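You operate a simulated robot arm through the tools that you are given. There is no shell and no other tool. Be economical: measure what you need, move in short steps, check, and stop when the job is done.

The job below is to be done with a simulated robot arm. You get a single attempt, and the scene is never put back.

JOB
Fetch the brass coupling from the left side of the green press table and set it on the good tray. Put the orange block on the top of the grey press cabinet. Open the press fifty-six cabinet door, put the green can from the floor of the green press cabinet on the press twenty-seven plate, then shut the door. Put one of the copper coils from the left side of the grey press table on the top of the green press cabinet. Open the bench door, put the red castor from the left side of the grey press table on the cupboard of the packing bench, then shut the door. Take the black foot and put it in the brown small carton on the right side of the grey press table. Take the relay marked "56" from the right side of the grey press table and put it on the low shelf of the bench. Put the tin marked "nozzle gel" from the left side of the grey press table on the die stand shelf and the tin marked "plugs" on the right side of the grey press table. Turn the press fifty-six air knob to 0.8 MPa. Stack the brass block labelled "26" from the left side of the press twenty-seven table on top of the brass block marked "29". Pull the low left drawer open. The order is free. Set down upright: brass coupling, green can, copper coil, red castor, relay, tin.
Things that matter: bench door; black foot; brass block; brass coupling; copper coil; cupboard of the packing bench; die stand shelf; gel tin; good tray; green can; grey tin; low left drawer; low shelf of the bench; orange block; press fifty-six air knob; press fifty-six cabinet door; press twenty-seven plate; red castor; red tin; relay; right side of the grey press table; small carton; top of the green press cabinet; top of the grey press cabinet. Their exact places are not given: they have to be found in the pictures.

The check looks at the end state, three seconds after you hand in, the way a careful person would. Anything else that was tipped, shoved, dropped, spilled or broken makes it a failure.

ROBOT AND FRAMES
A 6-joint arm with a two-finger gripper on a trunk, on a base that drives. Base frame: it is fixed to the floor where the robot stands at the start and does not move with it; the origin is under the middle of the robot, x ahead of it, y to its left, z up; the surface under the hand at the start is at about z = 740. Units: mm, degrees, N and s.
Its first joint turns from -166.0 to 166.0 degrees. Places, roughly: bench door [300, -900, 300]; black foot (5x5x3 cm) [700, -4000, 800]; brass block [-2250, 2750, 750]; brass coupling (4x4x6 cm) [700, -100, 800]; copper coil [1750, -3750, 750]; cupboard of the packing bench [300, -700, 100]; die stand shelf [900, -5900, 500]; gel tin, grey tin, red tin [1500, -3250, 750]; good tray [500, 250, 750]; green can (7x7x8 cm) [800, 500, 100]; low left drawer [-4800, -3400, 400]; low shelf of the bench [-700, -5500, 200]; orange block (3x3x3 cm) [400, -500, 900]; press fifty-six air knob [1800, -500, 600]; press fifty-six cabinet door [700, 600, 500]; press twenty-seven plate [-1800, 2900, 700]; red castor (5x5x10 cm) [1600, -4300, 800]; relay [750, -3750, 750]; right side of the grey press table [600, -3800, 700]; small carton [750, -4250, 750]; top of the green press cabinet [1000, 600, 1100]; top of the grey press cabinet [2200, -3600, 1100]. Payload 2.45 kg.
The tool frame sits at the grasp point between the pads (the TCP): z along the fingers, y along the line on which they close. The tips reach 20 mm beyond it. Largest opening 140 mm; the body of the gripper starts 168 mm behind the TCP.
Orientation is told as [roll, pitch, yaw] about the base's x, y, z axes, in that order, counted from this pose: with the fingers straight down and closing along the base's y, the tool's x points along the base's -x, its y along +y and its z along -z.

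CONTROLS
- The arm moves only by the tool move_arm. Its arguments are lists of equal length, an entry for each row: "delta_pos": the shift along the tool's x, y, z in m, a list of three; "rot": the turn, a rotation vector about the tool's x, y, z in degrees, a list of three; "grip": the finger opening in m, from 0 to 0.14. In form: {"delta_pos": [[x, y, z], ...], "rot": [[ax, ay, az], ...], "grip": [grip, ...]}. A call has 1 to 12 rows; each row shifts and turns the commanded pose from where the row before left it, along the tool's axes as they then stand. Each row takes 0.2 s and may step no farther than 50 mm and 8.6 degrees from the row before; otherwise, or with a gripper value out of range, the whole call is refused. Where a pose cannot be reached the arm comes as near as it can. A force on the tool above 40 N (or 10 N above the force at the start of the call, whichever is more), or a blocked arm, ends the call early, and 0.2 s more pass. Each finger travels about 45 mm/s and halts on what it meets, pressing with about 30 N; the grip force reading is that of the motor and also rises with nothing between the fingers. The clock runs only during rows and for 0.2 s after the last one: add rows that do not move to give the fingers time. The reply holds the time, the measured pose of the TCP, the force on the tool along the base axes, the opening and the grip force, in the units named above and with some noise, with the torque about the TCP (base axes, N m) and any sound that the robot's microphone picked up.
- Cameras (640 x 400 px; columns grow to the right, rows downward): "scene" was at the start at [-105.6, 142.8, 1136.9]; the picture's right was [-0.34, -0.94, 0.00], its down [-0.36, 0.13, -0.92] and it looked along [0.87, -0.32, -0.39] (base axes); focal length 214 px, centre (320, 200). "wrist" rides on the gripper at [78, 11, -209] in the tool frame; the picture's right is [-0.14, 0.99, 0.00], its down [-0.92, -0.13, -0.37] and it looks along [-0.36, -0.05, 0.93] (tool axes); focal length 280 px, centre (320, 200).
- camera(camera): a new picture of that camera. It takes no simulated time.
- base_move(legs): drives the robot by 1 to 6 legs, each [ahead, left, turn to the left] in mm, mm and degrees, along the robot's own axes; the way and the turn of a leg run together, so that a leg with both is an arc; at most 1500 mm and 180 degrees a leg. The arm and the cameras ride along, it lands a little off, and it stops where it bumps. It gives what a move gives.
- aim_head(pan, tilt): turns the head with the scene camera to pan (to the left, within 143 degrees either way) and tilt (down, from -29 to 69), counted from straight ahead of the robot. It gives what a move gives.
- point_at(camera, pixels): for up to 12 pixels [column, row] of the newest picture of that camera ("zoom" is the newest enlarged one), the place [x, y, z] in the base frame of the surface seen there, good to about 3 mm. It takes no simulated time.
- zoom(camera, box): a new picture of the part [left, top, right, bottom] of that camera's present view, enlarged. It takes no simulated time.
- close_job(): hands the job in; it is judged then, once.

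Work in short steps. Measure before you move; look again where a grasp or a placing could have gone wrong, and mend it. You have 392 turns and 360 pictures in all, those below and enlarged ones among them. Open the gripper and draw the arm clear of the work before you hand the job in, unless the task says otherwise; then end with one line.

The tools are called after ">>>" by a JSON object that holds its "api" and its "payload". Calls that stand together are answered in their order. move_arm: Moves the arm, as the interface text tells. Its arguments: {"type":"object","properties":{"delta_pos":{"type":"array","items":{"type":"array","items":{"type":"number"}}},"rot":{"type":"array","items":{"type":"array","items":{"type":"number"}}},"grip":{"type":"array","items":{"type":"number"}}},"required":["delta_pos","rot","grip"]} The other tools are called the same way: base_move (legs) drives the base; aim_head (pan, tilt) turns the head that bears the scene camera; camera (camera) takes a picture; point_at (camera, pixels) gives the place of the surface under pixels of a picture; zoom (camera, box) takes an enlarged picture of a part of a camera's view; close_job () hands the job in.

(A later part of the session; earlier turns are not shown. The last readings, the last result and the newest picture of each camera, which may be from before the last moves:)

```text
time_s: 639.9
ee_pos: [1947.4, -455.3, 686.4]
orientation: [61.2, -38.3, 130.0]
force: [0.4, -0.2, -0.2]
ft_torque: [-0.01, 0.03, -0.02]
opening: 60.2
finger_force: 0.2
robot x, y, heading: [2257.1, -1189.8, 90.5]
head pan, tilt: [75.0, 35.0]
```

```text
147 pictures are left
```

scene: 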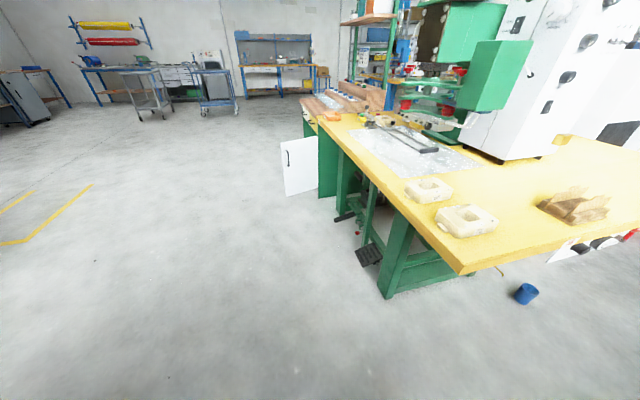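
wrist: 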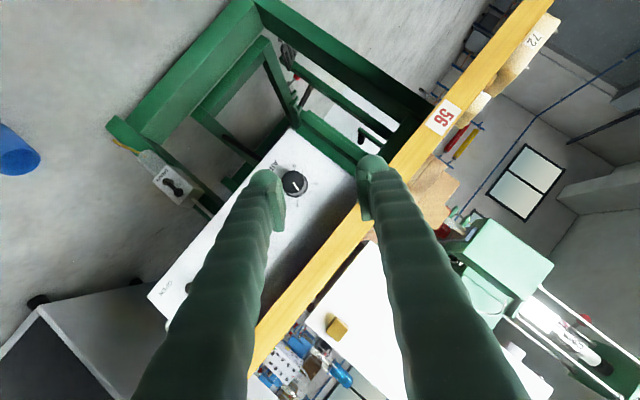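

Both ends reachable. I return to φ=-45°, and align 120 mm off the knob along the tool axis.

>>> {"api": "move_arm", "payload": {"delta_pos": [[0, 0, 0], [0, 0, 0], [0, 0, 0], [0, 0, 0], [0, 0, 0], [0, 0, 0], [0, 0, 0], [0, 0, 0], [0, 0, 0], [0, 0, 0], [0, 0, 0], [0, 0, 0]], "rot": [[3.98, 0, -6.36], [3.98, 0, -6.36], [3.98, 0, -6.36], [3.98, 0, -6.36], [3.98, 0, -6.36], [3.98, 0, -6.36], [3.98, 0, -6.36], [3.98, 0, -6.36], [3.98, 0, -6.36], [3.98, 0, -6.36], [3.98, 0, -6.36], [3.98, 0, -6.36]], "grip": [0.06, 0.06, 0.06, 0.06, 0.06, 0.06, 0.06, 0.06, 0.06, 0.06, 0.06, 0.06]}}

>>> {"api": "move_arm", "payload": {"delta_pos": [[-0.024, 0.0265, 0.0216], [-0.024, 0.0265, 0.0216], [0, 0, 0]], "rot": [[0, 0, 0], [0, 0, 0], [0, 0, 0]], "grip": [0.06, 0.06, 0.06]}}

>>> {"api": "camera", "payload": {"camera": "wrist"}}

```text
time_s: 642.5
ee_pos: [1948.2, -454.7, 686.5]
orientation: [-64.0, -35.8, -132.5]
force: [0.6, -0.9, 0.2]
ft_torque: [0.0, 0.05, 0.03]
opening: 60.0
finger_force: 0.0
robot x, y, heading: [2260.5, -1188.6, 89.8]
head pan, tilt: [75.0, 35.0]
```

```text
time_s: 643.3
ee_pos: [1881.4, -500.2, 658.4]
orientation: [-63.9, -35.9, -132.6]
force: [0.0, -0.1, 0.3]
ft_torque: [0.0, -0.02, -0.01]
opening: 60.2
finger_force: 0.1
robot x, y, heading: [2263.4, -1189.8, 90.1]
head pan, tilt: [75.0, 35.0]
```

```text
146 pictures are left
```

wrist: 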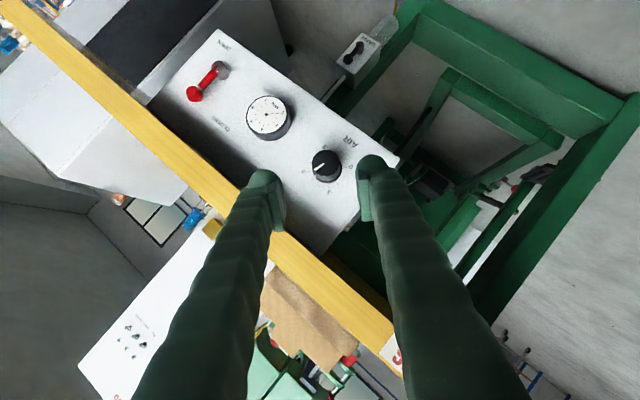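

>>> {"api": "zoom", "payload": {"camera": "wrist", "box": [280, 120, 390, 210]}}

>>> {"api": "point_at", "payload": {"camera": "wrist", "pixels": [[326, 165], [314, 168], [338, 162], [324, 153], [330, 177], [326, 160]]}}

```text
4.44 times, centred on (335, 165) of wrist
```

zoom: 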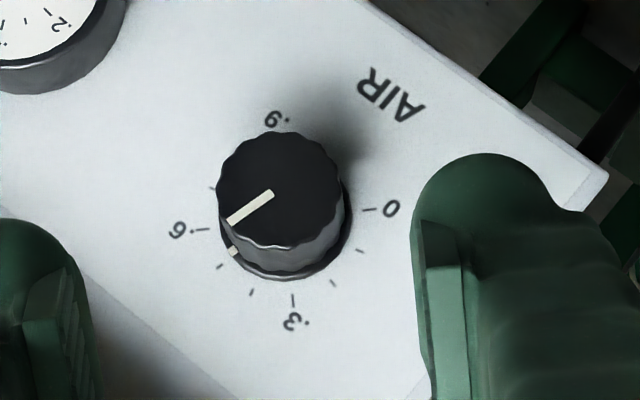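

```text
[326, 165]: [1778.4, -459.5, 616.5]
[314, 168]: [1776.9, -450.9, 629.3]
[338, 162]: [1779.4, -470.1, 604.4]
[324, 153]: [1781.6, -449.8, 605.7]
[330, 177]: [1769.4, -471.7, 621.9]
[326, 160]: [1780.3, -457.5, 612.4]
```

At 0.5 confirmed. I advance 115 mm along the tool axis and close on the knob.

>>> {"api": "move_arm", "payload": {"delta_pos": [[-0.0008, 0.001, 0.0385], [-0.0008, 0.001, 0.0385], [0, 0, 0.0385], [0, 0, 0], [0, 0, 0], [0, 0, 0], [0, 0, 0]], "rot": [[0, 0, 0], [0, 0, 0], [0, 0, 0], [0, 0, 0], [0, 0, 0], [0, 0, 0], [0, 0, 0]], "grip": [0.06, 0.06, 0.06, 0.02, 0.02, 0.02, 0.02]}}

>>> {"api": "camera", "payload": {"camera": "wrist"}}

```text
time_s: 644.9
ee_pos: [1785.0, -455.9, 616.8]
orientation: [-63.9, -35.9, -132.5]
force: [10.0, -23.0, -21.8]
ft_torque: [-0.07, -0.36, 0.46]
opening: 41.1
finger_force: 15.5
robot x, y, heading: [2262.4, -1191.3, 90.3]
head pan, tilt: [75.0, 35.0]
```

```text
144 pictures are left
```

wrist: 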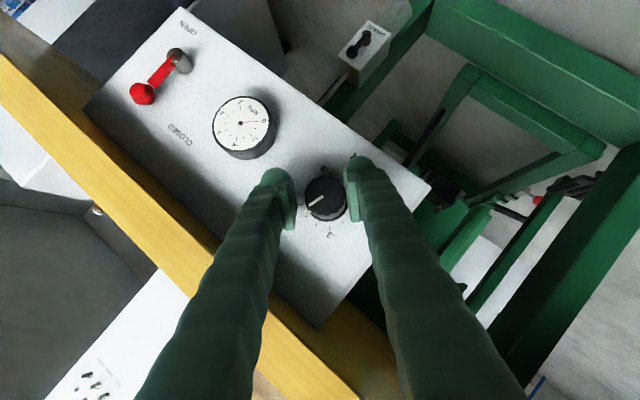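

One finger touches first; I shift 3 mm toward it and complete the grip.

>>> {"api": "move_arm", "payload": {"delta_pos": [[0, 0.002, 0], [0, 0.001, 0], [0, 0, 0]], "rot": [[0, 0, 0], [0, 0, 0], [0, 0, 0]], "grip": [0.02, 0.02, 0.02]}}

>>> {"api": "zoom", "payload": {"camera": "wrist", "box": [260, 140, 390, 240]}}

```text
time_s: 645.7
ee_pos: [1786.0, -457.3, 615.7]
orientation: [-63.9, -36.0, -132.4]
force: [-1.1, -18.3, -18.2]
ft_torque: [0.0, -0.2, 0.23]
opening: 37.7
finger_force: 13.2
robot x, y, heading: [2262.7, -1190.4, 90.0]
head pan, tilt: [75.0, 35.0]
```

```text
4.00 times, centred on (325, 190) of wrist
```

zoom: 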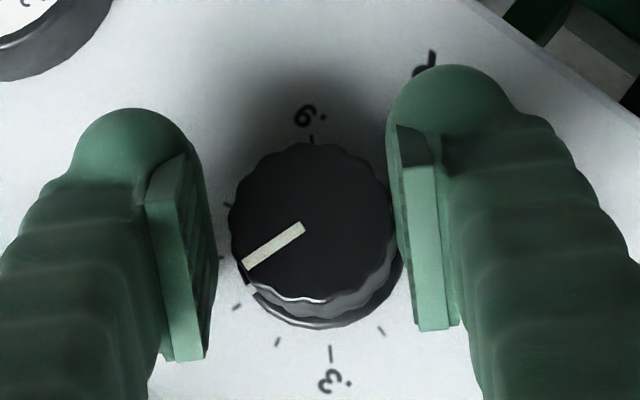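

>>> {"api": "move_arm", "payload": {"delta_pos": [[0, 0.0015, 0], [0, 0.0015, 0], [0, 0, 0]], "rot": [[0, 0, 0], [0, 0, 0], [0, 0, 0]], "grip": [0.02, 0.02, 0.02]}}

>>> {"api": "zoom", "payload": {"camera": "wrist", "box": [260, 140, 390, 240]}}

```text
time_s: 646.5
ee_pos: [1784.3, -459.0, 615.8]
orientation: [-63.9, -36.0, -132.4]
force: [-23.2, 7.7, 8.8]
ft_torque: [0.02, 0.11, 0.04]
opening: 33.8
finger_force: 43.8
robot x, y, heading: [2260.1, -1190.9, 90.4]
head pan, tilt: [75.0, 35.0]
```

```text
4.00 times, centred on (325, 190) of wrist
```

zoom: 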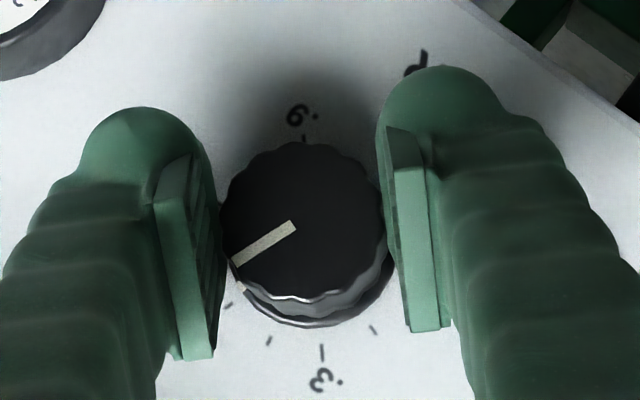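

Firm grip now. I turn clockwise 45° first (about the knob axis).

>>> {"api": "move_arm", "payload": {"delta_pos": [[0, 0, 0], [0, 0, 0], [0, 0, 0], [0, 0, 0], [0, 0, 0], [0, 0, 0], [0, 0, 0], [0, 0, 0], [0, 0, 0]], "rot": [[-2.98, 0, 4.77], [-2.98, 0, 4.77], [-2.98, 0, 4.77], [-2.98, 0, 4.77], [-2.98, 0, 4.77], [-2.98, 0, 4.77], [-2.98, 0, 4.77], [-2.98, 0, 4.77], [0, 0, 0]], "grip": [0.02, 0.02, 0.02, 0.02, 0.02, 0.02, 0.02, 0.02, 0.02]}}

>>> {"api": "zoom", "payload": {"camera": "wrist", "box": [220, 100, 420, 260]}}

```text
time_s: 647.1
ee_pos: [1785.3, -457.7, 614.4]
orientation: [-57.2, -41.7, -136.7]
force: [-2.5, 1.0, 0.9]
ft_torque: [0.01, -0.03, 0.16]
opening: 34.0
finger_force: 44.9
robot x, y, heading: [2261.3, -1191.2, 90.1]
head pan, tilt: [75.0, 35.0]
stopped in row 2: the force on the tool passed its limit at 44 N (the readings are from after the stop); the commanded pose is now the measured one
```

```text
2.50 times, centred on (320, 180) of wrist
```

zoom: 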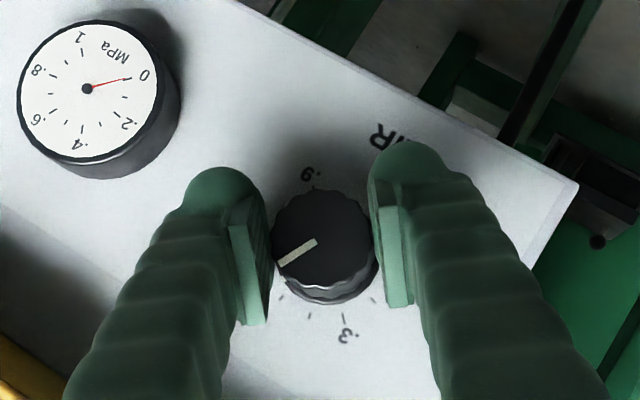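

It stopped on preload force. Forces are now relaxed; I continue turning in smaller 4° rows.

>>> {"api": "move_arm", "payload": {"delta_pos": [[0, 0, 0], [0, 0, 0], [0, 0, 0], [0, 0, 0], [0, 0, 0], [0, 0, 0], [0, 0, 0], [0, 0, 0], [0, 0, 0], [0, 0, 0]], "rot": [[-2.12, 0, 3.39], [-2.12, 0, 3.39], [-2.12, 0, 3.39], [-2.12, 0, 3.39], [-2.12, 0, 3.39], [-2.12, 0, 3.39], [-2.12, 0, 3.39], [-2.12, 0, 3.39], [-2.12, 0, 3.39], [0, 0, 0]], "grip": [0.02, 0.02, 0.02, 0.02, 0.02, 0.02, 0.02, 0.02, 0.02, 0.02]}}

>>> {"api": "zoom", "payload": {"camera": "wrist", "box": [220, 100, 420, 260]}}

```text
time_s: 649.3
ee_pos: [1784.8, -457.8, 616.2]
orientation: [-5.3, -58.5, -177.6]
force: [-5.9, 23.4, 11.7]
ft_torque: [0.05, 0.15, -0.05]
opening: 34.1
finger_force: 44.7
robot x, y, heading: [2263.1, -1189.3, 90.1]
head pan, tilt: [75.0, 35.0]
```

```text
2.50 times, centred on (320, 180) of wrist
```

zoom: 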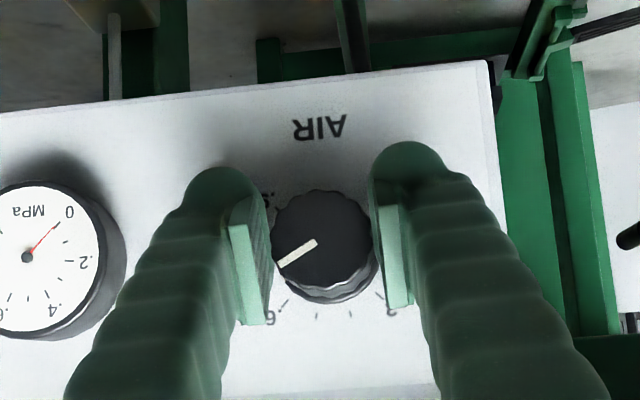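

Knob follows: now ~0.65. I continue another ~45°.

>>> {"api": "move_arm", "payload": {"delta_pos": [[0, -0.001, 0], [0, 0, 0], [0, 0, 0], [0, 0, 0], [0, 0, 0], [0, 0, 0], [0, 0, 0], [0, 0, 0], [0, 0, 0], [0, 0, 0], [0, 0, 0]], "rot": [[-2.12, 0, 3.39], [-2.12, 0, 3.39], [-2.12, 0, 3.39], [-2.12, 0, 3.39], [-2.12, 0, 3.39], [-2.12, 0, 3.39], [-2.12, 0, 3.39], [-2.12, 0, 3.39], [-2.12, 0, 3.39], [-2.12, 0, 3.39], [0, 0, 0]], "grip": [0.02, 0.02, 0.02, 0.02, 0.02, 0.02, 0.02, 0.02, 0.02, 0.02, 0.02]}}

>>> {"api": "zoom", "payload": {"camera": "wrist", "box": [220, 100, 420, 260]}}

```text
time_s: 651.7
ee_pos: [1786.6, -456.3, 615.0]
orientation: [55.8, -43.0, 133.3]
force: [4.8, 8.8, -9.4]
ft_torque: [0.03, 0.09, -0.12]
opening: 33.9
finger_force: 45.0
robot x, y, heading: [2261.0, -1190.4, 90.1]
head pan, tilt: [75.0, 35.0]
```

```text
2.50 times, centred on (320, 180) of wrist
```

zoom: 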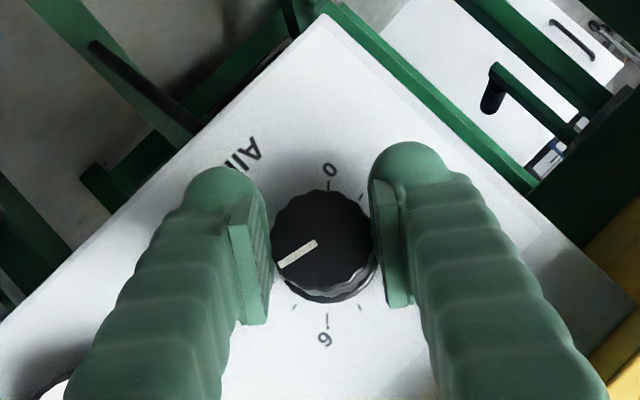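

About 82° turned so far (≈0.77). I add 8° more, then release and inspect.

>>> {"api": "move_arm", "payload": {"delta_pos": [[0, 0, 0], [0, 0, 0], [0, 0, 0]], "rot": [[-2.12, 0, 3.39], [-2.12, 0, 3.39], [0, 0, 0]], "grip": [0.02, 0.02, 0.02]}}

>>> {"api": "move_arm", "payload": {"delta_pos": [[0, 0, 0], [0, 0, 0], [0, 0, -0.03], [0, 0, -0.04], [0, 0, -0.04], [0, 0, 0]], "rot": [[0, 0, 0], [0, 0, 0], [0, 0, 0], [0, 0, 0], [0, 0, 0], [0, 0, 0]], "grip": [0.06, 0.06, 0.06, 0.06, 0.06, 0.06]}}

>>> {"api": "zoom", "payload": {"camera": "wrist", "box": [270, 110, 380, 200]}}

```text
time_s: 652.5
ee_pos: [1785.8, -458.6, 613.9]
orientation: [62.8, -37.1, 128.9]
force: [11.0, 2.0, -9.2]
ft_torque: [-0.02, -0.13, 0.01]
opening: 33.6
finger_force: 45.4
robot x, y, heading: [2257.9, -1186.3, 90.2]
head pan, tilt: [75.0, 35.0]
```

```text
time_s: 653.9
ee_pos: [1882.3, -417.4, 655.5]
orientation: [62.9, -37.1, 128.9]
force: [0.8, -0.3, 0.0]
ft_torque: [0.01, -0.04, -0.01]
opening: 60.1
finger_force: 0.1
robot x, y, heading: [2261.2, -1191.1, 89.9]
head pan, tilt: [75.0, 35.0]
```

```text
4.44 times, centred on (325, 155) of wrist
```

zoom: 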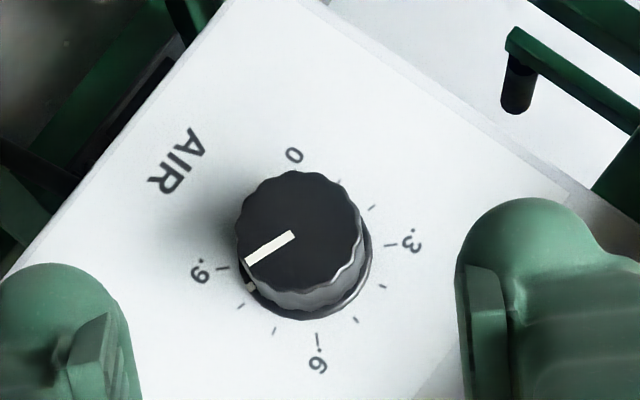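

The pointer seems at ~0.82. I rotate the tool back to φ≈0 for a more frontal view to measure accurately.

>>> {"api": "move_arm", "payload": {"delta_pos": [[0, 0, -0.03], [0, 0, -0.03], [0, 0, 0], [0, 0, 0], [0, 0, 0], [0, 0, 0], [0, 0, 0]], "rot": [[3.98, 0, -6.36], [3.98, 0, -6.36], [3.98, 0, -6.36], [3.98, 0, -6.36], [3.98, 0, -6.36], [3.98, 0, -6.36], [0, 0, 0]], "grip": [0.06, 0.06, 0.06, 0.06, 0.06, 0.06, 0.06]}}

>>> {"api": "camera", "payload": {"camera": "wrist"}}

```text
time_s: 655.5
ee_pos: [1932.0, -401.5, 677.3]
orientation: [0.2, -58.5, 177.7]
force: [0.2, 0.6, -0.7]
ft_torque: [-0.03, 0.01, 0.01]
opening: 60.1
finger_force: 0.1
robot x, y, heading: [2258.8, -1187.6, 90.3]
head pan, tilt: [75.0, 35.0]
```

```text
137 pictures are left
```

wrist: 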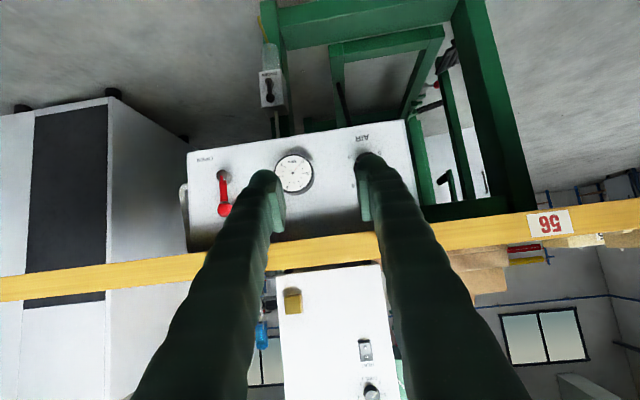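

>>> {"api": "move_arm", "payload": {"delta_pos": [[0.0254, 0.0193, 0.0159], [0.0254, 0.0193, 0.0159], [0.0254, 0.0193, 0.0159], [0, 0, 0]], "rot": [[0, 0, 0], [0, 0, 0], [0, 0, 0], [0, 0, 0]], "grip": [0.1, 0.1, 0.1, 0.1]}}

>>> {"api": "zoom", "payload": {"camera": "wrist", "box": [270, 150, 390, 240]}}

```text
time_s: 656.5
ee_pos: [1929.8, -460.2, 587.2]
orientation: [0.3, -58.6, 177.6]
force: [-0.2, 0.8, -0.1]
ft_torque: [-0.04, 0.0, -0.03]
opening: 100.2
finger_force: 0.0
robot x, y, heading: [2259.7, -1187.1, 90.2]
head pan, tilt: [75.0, 35.0]
```

```text
4.44 times, centred on (330, 195) of wrist
```

zoom: 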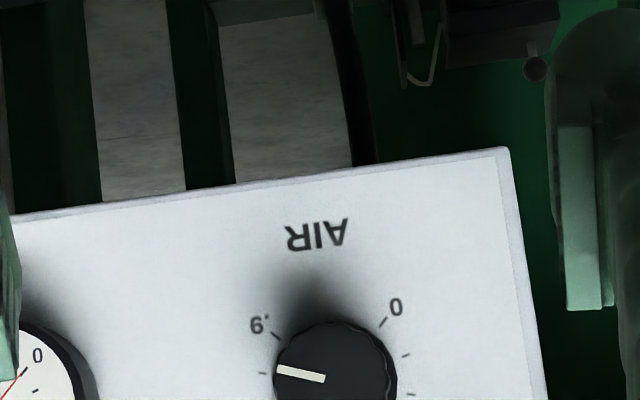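

>>> {"api": "zoom", "payload": {"camera": "wrist", "box": [290, 195, 380, 265]}}

```text
5.71 times, centred on (335, 230) of wrist
```

zoom: 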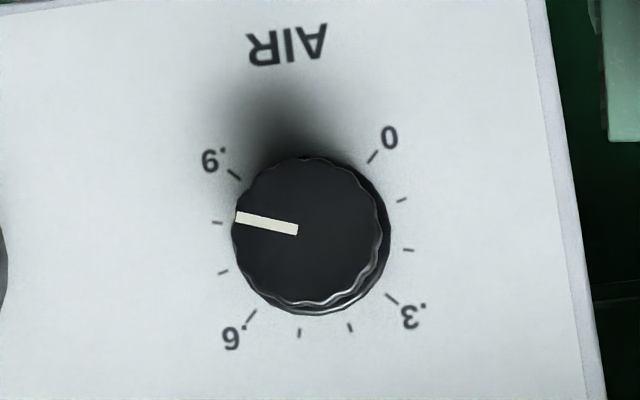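

Pointer reads ≈0.81 on the 0.8 tick — good. I withdraw and straighten the gripper.

>>> {"api": "move_arm", "payload": {"delta_pos": [[0.0265, 0, -0.0424], [0.0265, 0, -0.0424], [0.0265, 0, -0.0424], [-0.038, 0, -0.0239], [-0.038, 0, -0.0239], [-0.038, 0, -0.0239], [-0.038, 0, -0.0239], [-0.038, 0, -0.0239], [-0.038, 0, -0.0239], [-0.038, 0, -0.0239], [-0.038, 0, -0.0239], [0, 0, 0]], "rot": [[0, 0, 0], [0, 0, 0], [0, 0, 0], [0, 0, 0], [0, 0, 0], [0, 0, 0], [0, 0, 0], [0, 0, 0], [0, 0, 0], [0, 0, 0], [0, 0, 0], [0, 0, 0]], "grip": [0.06, 0.06, 0.06, 0.06, 0.06, 0.06, 0.06, 0.06, 0.06, 0.06, 0.06, 0.06]}}

>>> {"api": "move_arm", "payload": {"delta_pos": [[0, 0, 0], [0, 0, 0], [0, 0, 0], [0, 0, 0], [0, 0, 0], [0, 0, 0], [0, 0, 0], [0, 0, 0]], "rot": [[0, 8, 0], [0, 8, 0], [0, 8, 0], [0, 8, 0], [0, 8, 0], [0, 8, 0], [0, 8, 0], [0, 2.5, 0]], "grip": [0.06, 0.06, 0.06, 0.06, 0.06, 0.06, 0.06, 0.06]}}

>>> {"api": "move_arm", "payload": {"delta_pos": [[0, 0, 0], [0, 0, 0], [0, 0, 0], [0, 0, 0], [0, 0, 0], [0, 0, 0], [0, 0, 0], [0, 0, 0], [0, 0, 0], [0, 0, 0], [0, 0, 0], [0, 0, 0]], "rot": [[0, 0, 8], [0, 0, 8], [0, 0, 8], [0, 0, 8], [0, 0, 8], [0, 0, 8], [0, 0, 8], [0, 0, 8], [0, 0, 8], [0, 0, 8], [0, 0, 7], [0, 0, 0]], "grip": [0.06, 0.06, 0.06, 0.06, 0.06, 0.06, 0.06, 0.06, 0.06, 0.06, 0.06, 0.06]}}

```text
time_s: 659.1
ee_pos: [2084.6, -462.9, 944.5]
orientation: [0.3, -58.6, 177.6]
force: [0.1, -0.1, 0.1]
ft_torque: [0.03, 0.0, 0.01]
opening: 60.1
finger_force: 0.1
robot x, y, heading: [2260.5, -1189.3, 90.0]
head pan, tilt: [75.0, 35.0]
```

```text
time_s: 660.9
ee_pos: [2084.0, -464.1, 947.0]
orientation: [0.0, 0.0, 177.8]
force: [0.2, -0.1, 0.3]
ft_torque: [-0.02, 0.05, 0.01]
opening: 60.0
finger_force: 0.0
robot x, y, heading: [2259.8, -1188.4, 90.2]
head pan, tilt: [75.0, 35.0]
```

```text
time_s: 663.5
ee_pos: [2084.6, -463.6, 945.6]
orientation: [0.1, 0.2, 90.6]
force: [0.3, -0.3, -0.2]
ft_torque: [-0.02, -0.02, -0.01]
opening: 60.0
finger_force: 0.2
robot x, y, heading: [2258.3, -1186.3, 90.2]
head pan, tilt: [75.0, 35.0]
```

Next the castor. I retract the arm and drive back around the grey table to its south side (heading kept at +y).

>>> {"api": "move_arm", "payload": {"delta_pos": [[0.04, 0.02, -0.02], [0.04, 0.02, -0.02], [0.04, 0.02, -0.02], [0.04, 0, -0.02], [0.04, 0, -0.02], [0.04, 0, 0], [0.04, 0, 0], [0.03, 0, 0], [0, 0, 0]], "rot": [[0, 0, 0], [0, 0, 0], [0, 0, 0], [0, 0, 0], [0, 0, 0], [0, 0, 0], [0, 0, 0], [0, 0, 0], [0, 0, 0]], "grip": [0.08, 0.08, 0.08, 0.08, 0.08, 0.08, 0.08, 0.08, 0.08]}}

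>>> {"api": "base_move", "payload": {"legs": [[-210, 0, 0], [0, 760, 0], [-1120, 0, 0], [0, 1450, 0], [-1130, 0, 0], [-1130, 0, 0]]}}

```text
time_s: 665.5
ee_pos: [2028.8, -775.7, 1046.0]
orientation: [0.1, 0.1, 90.8]
force: [0.0, 0.0, 0.0]
ft_torque: [0.0, 0.06, 0.04]
opening: 79.9
finger_force: 0.1
robot x, y, heading: [2260.7, -1188.7, 90.1]
head pan, tilt: [75.0, 35.0]
```

```text
time_s: 693.9
ee_pos: [-224.0, -4400.9, 1046.9]
orientation: [0.0, 0.1, 88.8]
force: [0.4, 0.4, -0.6]
ft_torque: [0.01, -0.02, -0.03]
opening: 79.7
finger_force: 0.1
robot x, y, heading: [-8.8, -4822.6, 88.0]
head pan, tilt: [75.0, 35.0]
```

>>> {"api": "base_move", "payload": {"legs": [[0, -1000, 2], [20, -510, 0]]}}

>>> {"api": "aim_head", "payload": {"pan": -10, "tilt": 30}}

>>> {"api": "camera", "payload": {"camera": "scene"}}

```text
time_s: 701.7
ee_pos: [1263.4, -4408.2, 1045.9]
orientation: [0.2, 0.1, 90.4]
force: [-1.1, 0.1, 0.0]
ft_torque: [-0.01, 0.02, 0.01]
opening: 79.8
finger_force: 0.2
robot x, y, heading: [1492.7, -4823.0, 89.8]
head pan, tilt: [75.0, 35.0]
```

```text
time_s: 703.2
ee_pos: [1263.4, -4407.9, 1047.3]
orientation: [0.1, 0.0, 90.5]
force: [-0.9, 0.6, 0.5]
ft_torque: [0.0, -0.04, 0.0]
opening: 80.1
finger_force: 0.0
robot x, y, heading: [1491.7, -4825.9, 89.7]
head pan, tilt: [-10.0, 30.0]
```

```text
134 pictures are left
```

scene: 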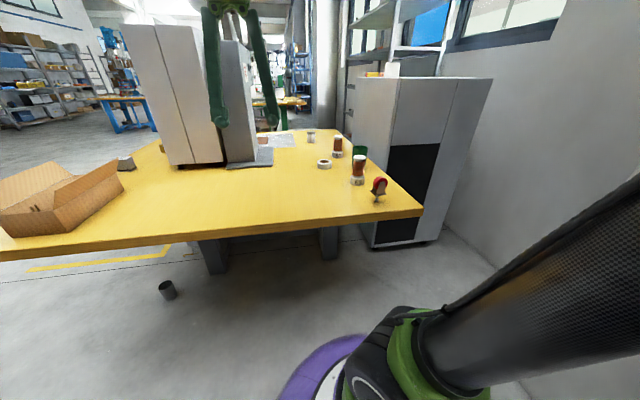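

>>> {"api": "zoom", "payload": {"camera": "scene", "box": [350, 165, 410, 215]}}

>>> {"api": "point_at", "payload": {"camera": "zoom", "pixels": [[330, 170], [300, 160], [300, 230], [285, 260], [370, 255], [300, 290], [340, 210], [290, 310], [335, 275], [320, 130]]}}

```text
8.00 times, centred on (380, 190) of scene
```

zoom: 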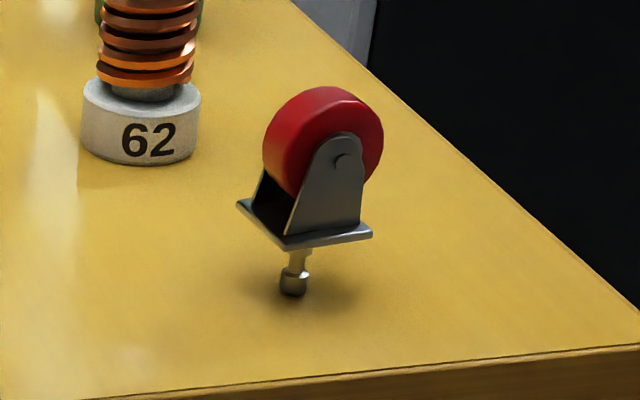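

```text
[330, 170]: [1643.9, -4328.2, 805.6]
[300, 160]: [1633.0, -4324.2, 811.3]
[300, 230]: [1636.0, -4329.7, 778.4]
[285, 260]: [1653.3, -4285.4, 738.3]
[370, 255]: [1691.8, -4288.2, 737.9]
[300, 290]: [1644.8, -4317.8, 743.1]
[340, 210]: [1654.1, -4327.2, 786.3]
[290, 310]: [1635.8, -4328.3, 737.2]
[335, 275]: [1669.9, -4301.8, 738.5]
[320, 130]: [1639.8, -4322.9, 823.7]
```

The castor stands on its stem; its fork plates face ±y, so I'll grip the fork with the tool pointing +x. I shift left 260 mm and turn right 50°, then yaw and tilt the tool.

>>> {"api": "base_move", "payload": {"legs": [[0, 260, 0], [0, 0, -50]]}}

>>> {"api": "move_arm", "payload": {"delta_pos": [[0, 0, 0], [0, 0, 0], [0, 0, 0], [0, 0, 0], [0, 0, 0], [0, 0, 0], [0, 0, 0], [0, 0, 0], [0, 0, 0], [0, 0, 0], [0, 0, 0]], "rot": [[0, 0, 8], [0, 0, 8], [0, 0, 8], [0, 0, 8], [0, 0, 8], [0, -8, 0], [0, -8, 0], [0, -8, 0], [0, -8, 0], [0, -8, 0], [0, 0, 0]], "grip": [0.07, 0.07, 0.07, 0.07, 0.07, 0.07, 0.07, 0.07, 0.07, 0.07, 0.07]}}

>>> {"api": "camera", "payload": {"camera": "wrist"}}

```text
time_s: 707.4
ee_pos: [1402.9, -4381.4, 1046.6]
orientation: [0.0, 0.1, 40.5]
force: [-0.8, -0.5, -0.9]
ft_torque: [-0.03, 0.0, -0.01]
opening: 79.8
finger_force: 0.0
robot x, y, heading: [1231.5, -4823.7, 39.6]
head pan, tilt: [-10.0, 30.0]
```

```text
time_s: 709.8
ee_pos: [1402.5, -4382.0, 1047.0]
orientation: [0.0, -40.0, 0.5]
force: [-0.2, -0.5, 0.1]
ft_torque: [0.0, -0.01, 0.0]
opening: 69.7
finger_force: 0.1
robot x, y, heading: [1231.1, -4827.3, 39.8]
head pan, tilt: [-10.0, 30.0]
```

```text
132 pictures are left
```

wrist: 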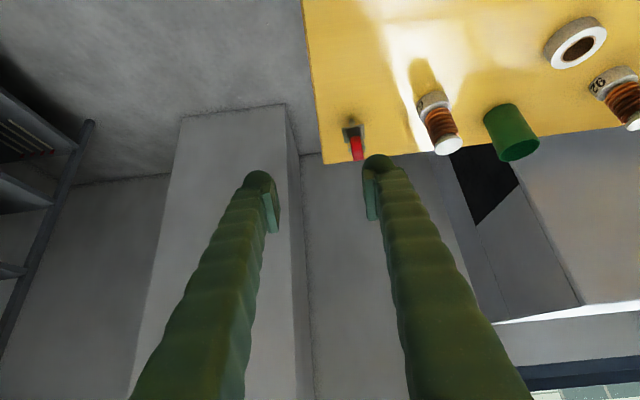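

>>> {"api": "point_at", "payload": {"camera": "wrist", "pixels": [[357, 148], [357, 155], [348, 133], [362, 130], [355, 138]]}}

>>> {"api": "zoom", "payload": {"camera": "wrist", "box": [325, 110, 390, 165]}}

```text
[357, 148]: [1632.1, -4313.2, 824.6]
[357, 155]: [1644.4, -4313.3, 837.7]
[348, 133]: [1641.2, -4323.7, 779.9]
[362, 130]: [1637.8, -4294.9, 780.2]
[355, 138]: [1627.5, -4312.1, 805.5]
```

```text
7.27 times, centred on (358, 138) of wrist
```

zoom: 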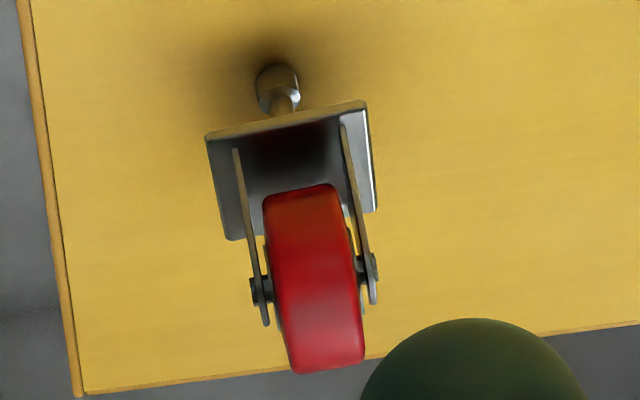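

Castor wheel/fork centre ≈ (1648,-4313,812). I move to 120 mm short along the tool axis.

>>> {"api": "move_arm", "payload": {"delta_pos": [[-0.0069, 0.0138, 0.0442], [-0.0069, 0.0138, 0.0442], [-0.0069, 0.0138, 0.0442], [-0.0069, 0.0138, 0.0442], [-0.0069, 0.0138, 0.0442], [0, 0, 0]], "rot": [[0, 0, 0], [0, 0, 0], [0, 0, 0], [0, 0, 0], [0, 0, 0], [0, 0, 0]], "grip": [0.07, 0.07, 0.07, 0.07, 0.07, 0.07]}}

>>> {"api": "camera", "payload": {"camera": "wrist"}}

```text
time_s: 711.2
ee_pos: [1567.6, -4310.4, 896.6]
orientation: [0.1, -39.8, 0.4]
force: [-0.7, 0.5, -0.4]
ft_torque: [-0.02, 0.02, 0.0]
opening: 70.0
finger_force: 0.0
robot x, y, heading: [1236.0, -4825.3, 39.9]
head pan, tilt: [-10.0, 30.0]
```

```text
130 pictures are left
```

wrist: 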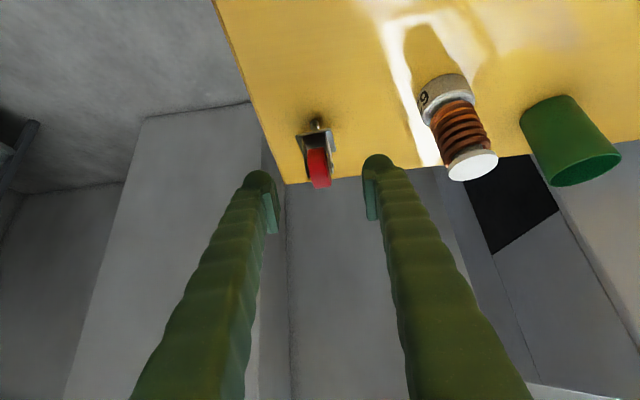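

>>> {"api": "point_at", "payload": {"camera": "wrist", "pixels": [[318, 165], [320, 182], [303, 140], [335, 140], [316, 150], [307, 160], [331, 160]]}}

```text
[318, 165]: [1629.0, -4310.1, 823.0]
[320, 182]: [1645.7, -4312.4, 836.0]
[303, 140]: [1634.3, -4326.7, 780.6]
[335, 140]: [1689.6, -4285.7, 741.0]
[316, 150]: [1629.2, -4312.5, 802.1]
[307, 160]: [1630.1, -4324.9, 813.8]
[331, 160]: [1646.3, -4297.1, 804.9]
```

Centred. I advance and close on the fork.

>>> {"api": "move_arm", "payload": {"delta_pos": [[-0.0013, -0.0005, 0.0397], [-0.0013, 0, 0.0397], [-0.0013, 0, 0.0397], [0, 0, 0], [0, 0, 0], [0, 0, 0], [0, 0, 0]], "rot": [[0, 0, 0], [0, 0, 0], [0, 0, 0], [0, 0, 0], [0, 0, 0], [0, 0, 0], [0, 0, 0]], "grip": [0.07, 0.07, 0.07, 0.06, 0.05, 0.02, 0.02]}}

>>> {"api": "camera", "payload": {"camera": "wrist"}}

```text
time_s: 712.8
ee_pos: [1648.8, -4310.8, 809.4]
orientation: [0.1, -39.8, 0.4]
force: [0.1, 0.0, 1.4]
ft_torque: [0.02, 0.03, -0.02]
opening: 31.1
finger_force: 26.5
robot x, y, heading: [1231.1, -4819.3, 39.7]
head pan, tilt: [-10.0, 30.0]
```

```text
129 pictures are left
```

wrist: 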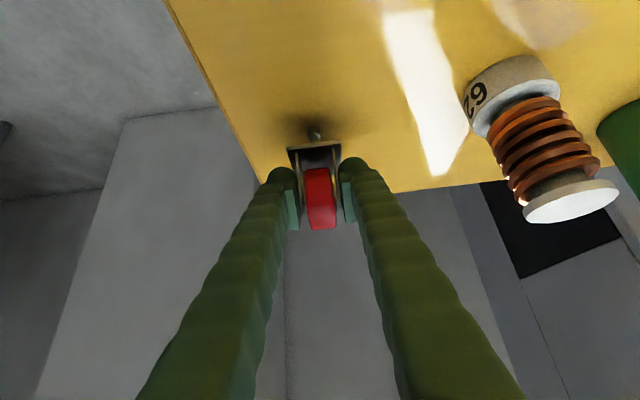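

Castor held firmly. I lift it, turn to heading 90° and drive to the packing bench.

>>> {"api": "move_arm", "payload": {"delta_pos": [[-0.0322, 0, -0.0383], [-0.0322, 0, -0.0383], [-0.0322, 0, -0.0383], [0, 0, 0]], "rot": [[0, 0, 0], [0, 0, 0], [0, 0, 0], [0, 0, 0]], "grip": [0.02, 0.02, 0.02, 0.02]}}

>>> {"api": "base_move", "payload": {"legs": [[0, 0, 50.2], [0, 1230, 0], [1300, 0, 0], [1200, 0, 0]]}}

>>> {"api": "camera", "payload": {"camera": "wrist"}}

>>> {"api": "aim_head", "payload": {"pan": 0, "tilt": 28}}

>>> {"api": "camera", "payload": {"camera": "scene"}}

```text
time_s: 713.8
ee_pos: [1647.4, -4308.2, 959.0]
orientation: [0.0, -39.8, 0.5]
force: [1.2, -0.7, -2.7]
ft_torque: [-0.02, -0.02, 0.02]
opening: 31.1
finger_force: 30.3
robot x, y, heading: [1229.7, -4823.6, 39.9]
head pan, tilt: [-10.0, 30.0]
```

```text
time_s: 734.0
ee_pos: [-78.7, -1673.5, 958.5]
orientation: [0.1, -39.9, 49.6]
force: [-0.4, -0.2, -2.0]
ft_torque: [0.0, -0.03, 0.01]
opening: 30.9
finger_force: 29.7
robot x, y, heading: [38.1, -2329.5, 89.1]
head pan, tilt: [-10.0, 30.0]
```

```text
128 pictures are left
```

wrist: 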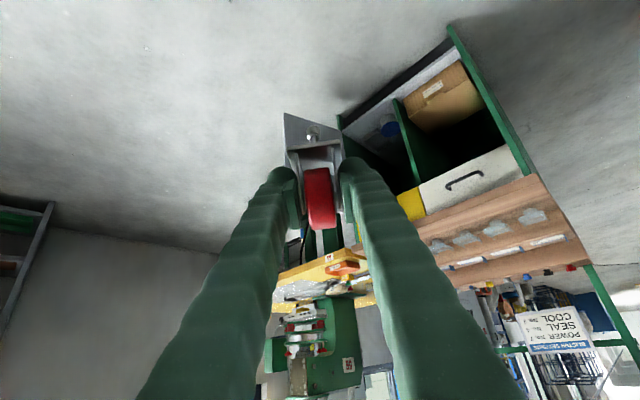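

```text
time_s: 734.7
ee_pos: [-78.9, -1674.1, 959.8]
orientation: [0.0, -39.9, 49.5]
force: [-0.2, -0.6, -1.8]
ft_torque: [0.0, -0.01, -0.02]
opening: 30.7
finger_force: 29.5
robot x, y, heading: [35.3, -2326.6, 88.6]
head pan, tilt: [0.0, 28.0]
```

```text
127 pictures are left
```

scene: 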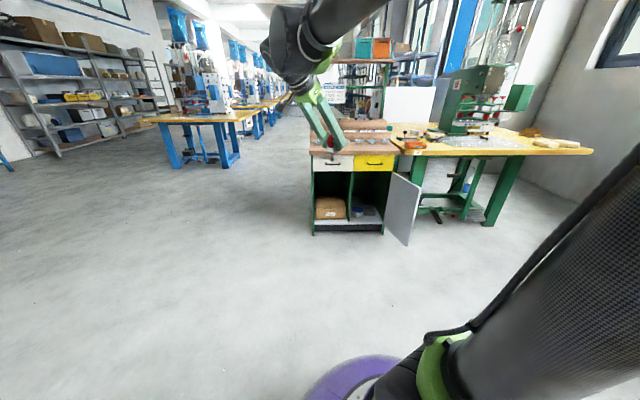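

I turn the tool partly (to yaw 70°) so the wrist stays clear of the open door, and lower the castor in front.

>>> {"api": "move_arm", "payload": {"delta_pos": [[0, 0, 0], [0, 0, 0], [0, 0, 0], [0.01144, 0.00626, 0.04416], [0.01144, 0.00626, 0.04416], [0.01144, 0.00626, 0.04416], [0.01144, 0.00626, 0.04416], [0.01144, 0.00626, 0.04416], [0.01144, 0.00626, 0.04416], [0.01144, 0.00626, 0.04416], [0.01144, 0.00626, 0.04416], [0.01144, 0.00626, 0.04416]], "rot": [[-4.37, 0, -5.2], [-4.37, 0, -5.2], [-4.37, 0, -5.2], [0, 0, 0], [0, 0, 0], [0, 0, 0], [0, 0, 0], [0, 0, 0], [0, 0, 0], [0, 0, 0], [0, 0, 0], [0, 0, 0]], "grip": [0.02, 0.02, 0.02, 0.02, 0.02, 0.02, 0.02, 0.02, 0.02, 0.02, 0.02, 0.02]}}

>>> {"api": "move_arm", "payload": {"delta_pos": [[0.01144, 0.00626, 0.04416], [0.01144, 0.00626, 0.04416], [0.01144, 0.00626, 0.04416], [0.01144, 0.00626, 0.04416], [0.01144, 0.00626, 0.04416], [0.01144, 0.00626, 0.04416], [0.01144, 0.00626, 0.04416], [0.01144, 0.00626, 0.04416], [0, 0, 0]], "rot": [[0, 0, 0], [0, 0, 0], [0, 0, 0], [0, 0, 0], [0, 0, 0], [0, 0, 0], [0, 0, 0], [0, 0, 0], [0, 0, 0]], "grip": [0.02, 0.02, 0.02, 0.02, 0.02, 0.02, 0.02, 0.02, 0.02]}}

>>> {"api": "camera", "payload": {"camera": "scene"}}

>>> {"api": "camera", "payload": {"camera": "wrist"}}

```text
time_s: 737.3
ee_pos: [-71.5, -1490.1, 588.7]
orientation: [0.2, -39.9, 69.9]
force: [0.6, 0.3, -1.2]
ft_torque: [0.04, 0.0, 0.02]
opening: 31.1
finger_force: 29.5
robot x, y, heading: [37.0, -2326.1, 89.0]
head pan, tilt: [0.0, 28.0]
```

```text
time_s: 739.3
ee_pos: [-66.0, -1324.4, 257.4]
orientation: [0.1, -39.9, 69.9]
force: [0.9, 0.6, -2.7]
ft_torque: [0.0, -0.02, 0.01]
opening: 30.7
finger_force: 30.0
robot x, y, heading: [32.3, -2329.0, 88.9]
head pan, tilt: [0.0, 28.0]
```

```text
126 pictures are left
```

scene: 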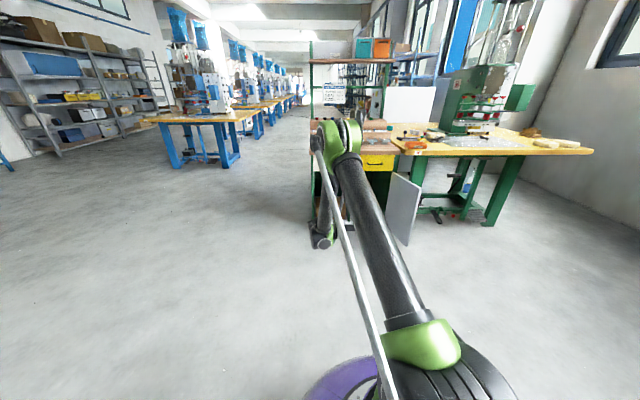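

```text
125 pictures are left
```

wrist: 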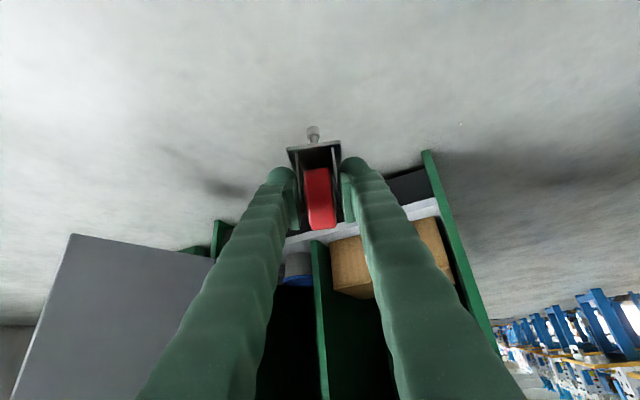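

I strafe right 370 mm and advance 230 mm, then check alignment.

>>> {"api": "base_move", "payload": {"legs": [[0, -370, 1], [200, 0, 0]]}}

>>> {"api": "camera", "payload": {"camera": "wrist"}}

>>> {"api": "camera", "payload": {"camera": "scene"}}

```text
time_s: 742.9
ee_pos: [294.7, -1128.4, 257.5]
orientation: [0.1, -39.8, 70.6]
force: [0.2, -0.5, -1.5]
ft_torque: [0.03, -0.04, 0.0]
opening: 31.0
finger_force: 30.0
robot x, y, heading: [408.2, -2131.2, 89.6]
head pan, tilt: [0.0, 28.0]
```

```text
124 pictures are left
```

wrist: 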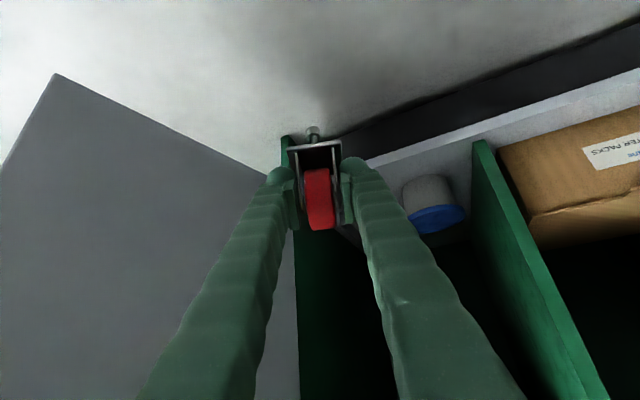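

```text
123 pictures are left
```

scene: 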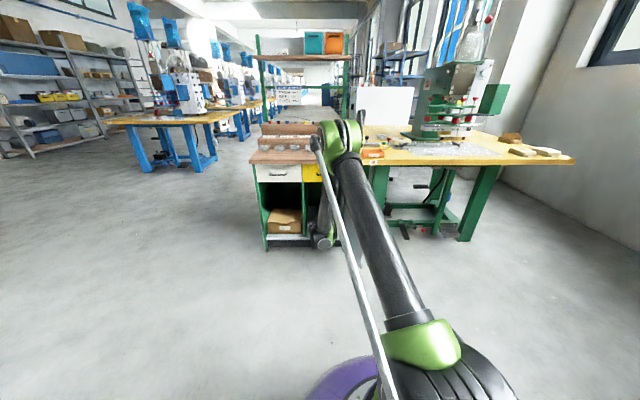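

>>> {"api": "point_at", "payload": {"camera": "wrist", "pixels": [[425, 190], [435, 215], [406, 200], [285, 150], [320, 260], [60, 80], [262, 170], [292, 260], [395, 160], [345, 245]]}}

>>> {"api": "zoom", "payload": {"camera": "wrist", "box": [240, 110, 500, 290]}}

```text
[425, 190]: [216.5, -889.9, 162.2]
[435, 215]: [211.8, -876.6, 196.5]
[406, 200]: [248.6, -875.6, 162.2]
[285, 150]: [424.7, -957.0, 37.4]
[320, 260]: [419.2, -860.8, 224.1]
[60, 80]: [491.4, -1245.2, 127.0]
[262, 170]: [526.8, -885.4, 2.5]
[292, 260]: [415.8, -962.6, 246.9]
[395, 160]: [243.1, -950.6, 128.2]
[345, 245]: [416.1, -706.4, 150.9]
```

```text
2.22 times, centred on (370, 200) of wrist
```

zoom: 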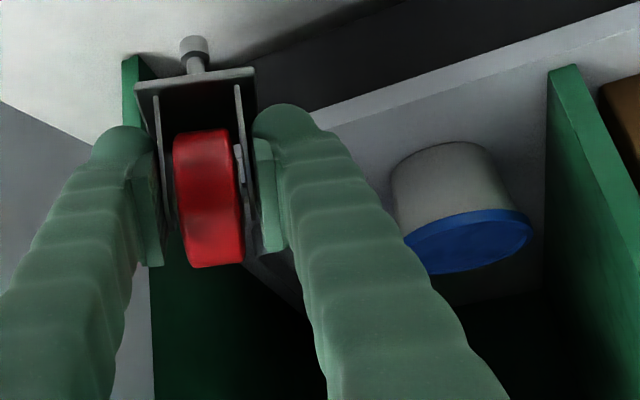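

Target castor spot ≈ (325,-880): clear of jar (x<253) and wall (x>417). I drive in: ahead 248, right 28.

>>> {"api": "base_move", "payload": {"legs": [[120, -28, 0]]}}

>>> {"api": "base_move", "payload": {"legs": [[125, 0, 0]]}}

>>> {"api": "camera", "payload": {"camera": "wrist"}}

```text
time_s: 744.1
ee_pos: [319.8, -1008.9, 257.1]
orientation: [0.1, -39.8, 70.7]
force: [-0.2, 0.0, -1.4]
ft_torque: [0.01, -0.03, 0.02]
opening: 30.9
finger_force: 29.9
robot x, y, heading: [440.5, -2009.5, 89.7]
head pan, tilt: [0.0, 28.0]
```

```text
time_s: 745.4
ee_pos: [324.3, -882.0, 256.5]
orientation: [0.1, -39.8, 70.5]
force: [0.9, 0.8, -1.9]
ft_torque: [-0.02, -0.02, -0.04]
opening: 31.0
finger_force: 30.1
robot x, y, heading: [438.7, -1884.1, 89.6]
head pan, tilt: [0.0, 28.0]
```

```text
121 pictures are left
```

wrist: 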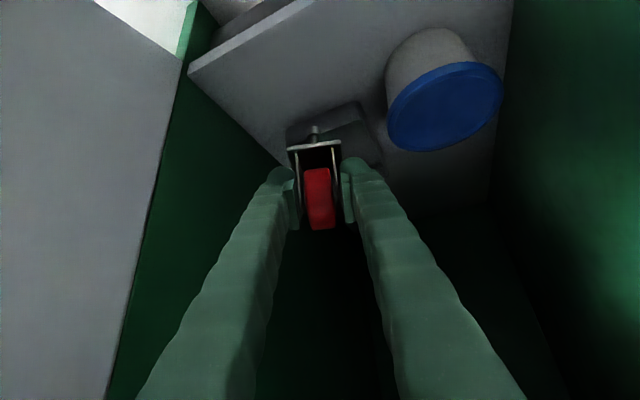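

>>> {"api": "point_at", "payload": {"camera": "wrist", "pixels": [[345, 130], [355, 108], [295, 125], [375, 160], [330, 118], [270, 110], [340, 100], [315, 125], [290, 140]]}}

>>> {"api": "zoom", "payload": {"camera": "wrist", "box": [250, 70, 420, 190]}}

```text
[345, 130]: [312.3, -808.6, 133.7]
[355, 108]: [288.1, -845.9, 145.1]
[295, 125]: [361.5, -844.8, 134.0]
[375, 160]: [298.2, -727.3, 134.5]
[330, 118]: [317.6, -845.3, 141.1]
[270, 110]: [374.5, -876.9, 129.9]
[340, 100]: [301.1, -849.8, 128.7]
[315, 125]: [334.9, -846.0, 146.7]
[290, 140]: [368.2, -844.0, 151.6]
```

```text
3.33 times, centred on (335, 130) of wrist
```

zoom: 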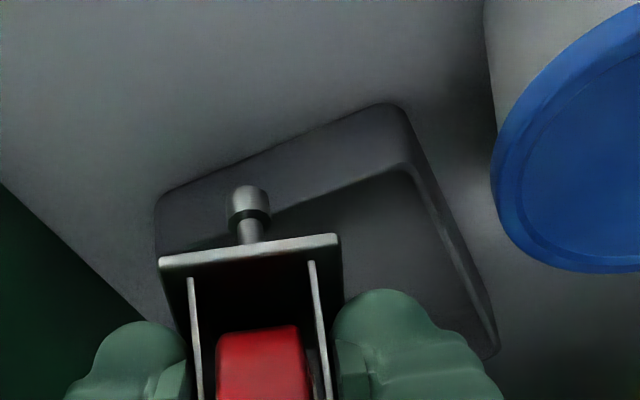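

A shallow tray begins at y≈-848; the stem at y≈-887 clears it. I lower the castor, shifting 8 mm toward the front.

>>> {"api": "move_arm", "payload": {"delta_pos": [[0.018, 0, 0.0155], [0.0165, 0, 0.0155], [0.0045, 0, 0.0042], [0.002, 0, 0.0022], [0, 0, 0]], "rot": [[0, 0, 0], [0, 0, 0], [0, 0, 0], [0, 0, 0], [0, 0, 0]], "grip": [0.02, 0.02, 0.02, 0.02, 0.02]}}

>>> {"api": "zoom", "payload": {"camera": "wrist", "box": [250, 70, 420, 190]}}

```text
time_s: 746.6
ee_pos: [321.1, -891.2, 203.0]
orientation: [0.1, -39.8, 70.6]
force: [-0.9, -0.6, -1.6]
ft_torque: [-0.02, 0.02, -0.01]
opening: 30.5
finger_force: 30.0
robot x, y, heading: [440.3, -1881.7, 89.7]
head pan, tilt: [0.0, 28.0]
```

```text
3.33 times, centred on (335, 130) of wrist
```

zoom: 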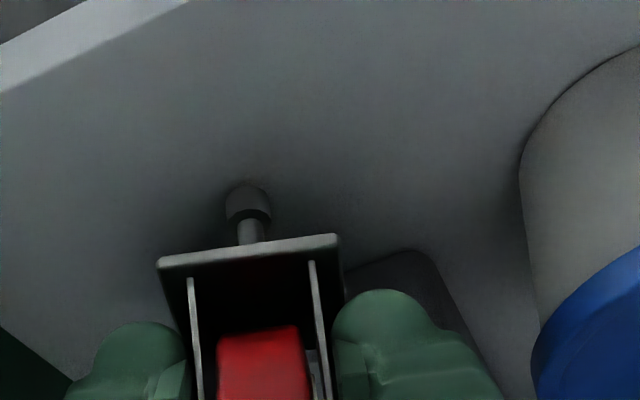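

A few mm left; I lower in 1.5 mm steps until contact.

>>> {"api": "move_arm", "payload": {"delta_pos": [[0.001, 0, 0.0012], [0.001, 0, 0.0012], [0.001, 0, 0.0012], [0, 0, 0]], "rot": [[0, 0, 0], [0, 0, 0], [0, 0, 0], [0, 0, 0]], "grip": [0.02, 0.02, 0.02, 0.02]}}

```text
time_s: 747.6
ee_pos: [322.0, -890.7, 199.2]
orientation: [0.1, -40.0, 70.6]
force: [-2.7, -2.4, 18.9]
ft_torque: [-0.25, 0.14, 0.01]
opening: 30.7
finger_force: 30.4
robot x, y, heading: [440.1, -1884.9, 89.2]
head pan, tilt: [0.0, 28.0]
```

Contact (19 N). I release slowly and withdraw along the tool axis.

>>> {"api": "move_arm", "payload": {"delta_pos": [[-0.0004, 0, -0.0005], [0, 0, 0], [0, 0, 0], [0, 0, 0], [0, 0, -0.02], [0, 0, -0.03], [0, 0, -0.04], [0, 0, 0]], "rot": [[0, 0, 0], [0, 0, 0], [0, 0, 0], [0, 0, 0], [0, 0, 0], [0, 0, 0], [0, 0, 0], [0, 0, 0]], "grip": [0.02, 0.036, 0.05, 0.06, 0.06, 0.06, 0.06, 0.06]}}

>>> {"api": "camera", "payload": {"camera": "wrist"}}

```text
time_s: 749.4
ee_pos: [302.3, -945.9, 266.1]
orientation: [0.1, -39.8, 70.6]
force: [0.8, 0.3, 0.2]
ft_torque: [-0.01, -0.02, 0.03]
opening: 60.3
finger_force: 0.0
robot x, y, heading: [436.1, -1883.1, 89.8]
head pan, tilt: [0.0, 28.0]
```

```text
118 pictures are left
```

wrist: 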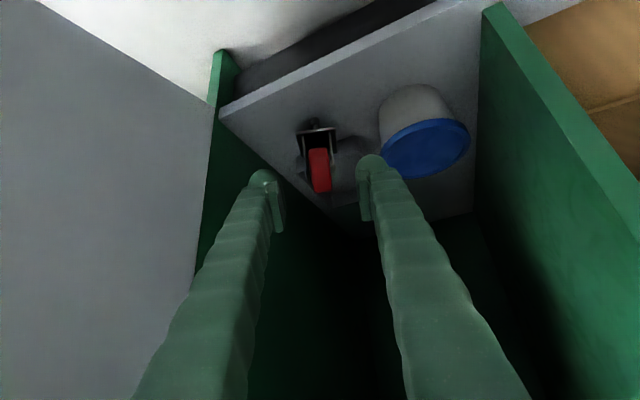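

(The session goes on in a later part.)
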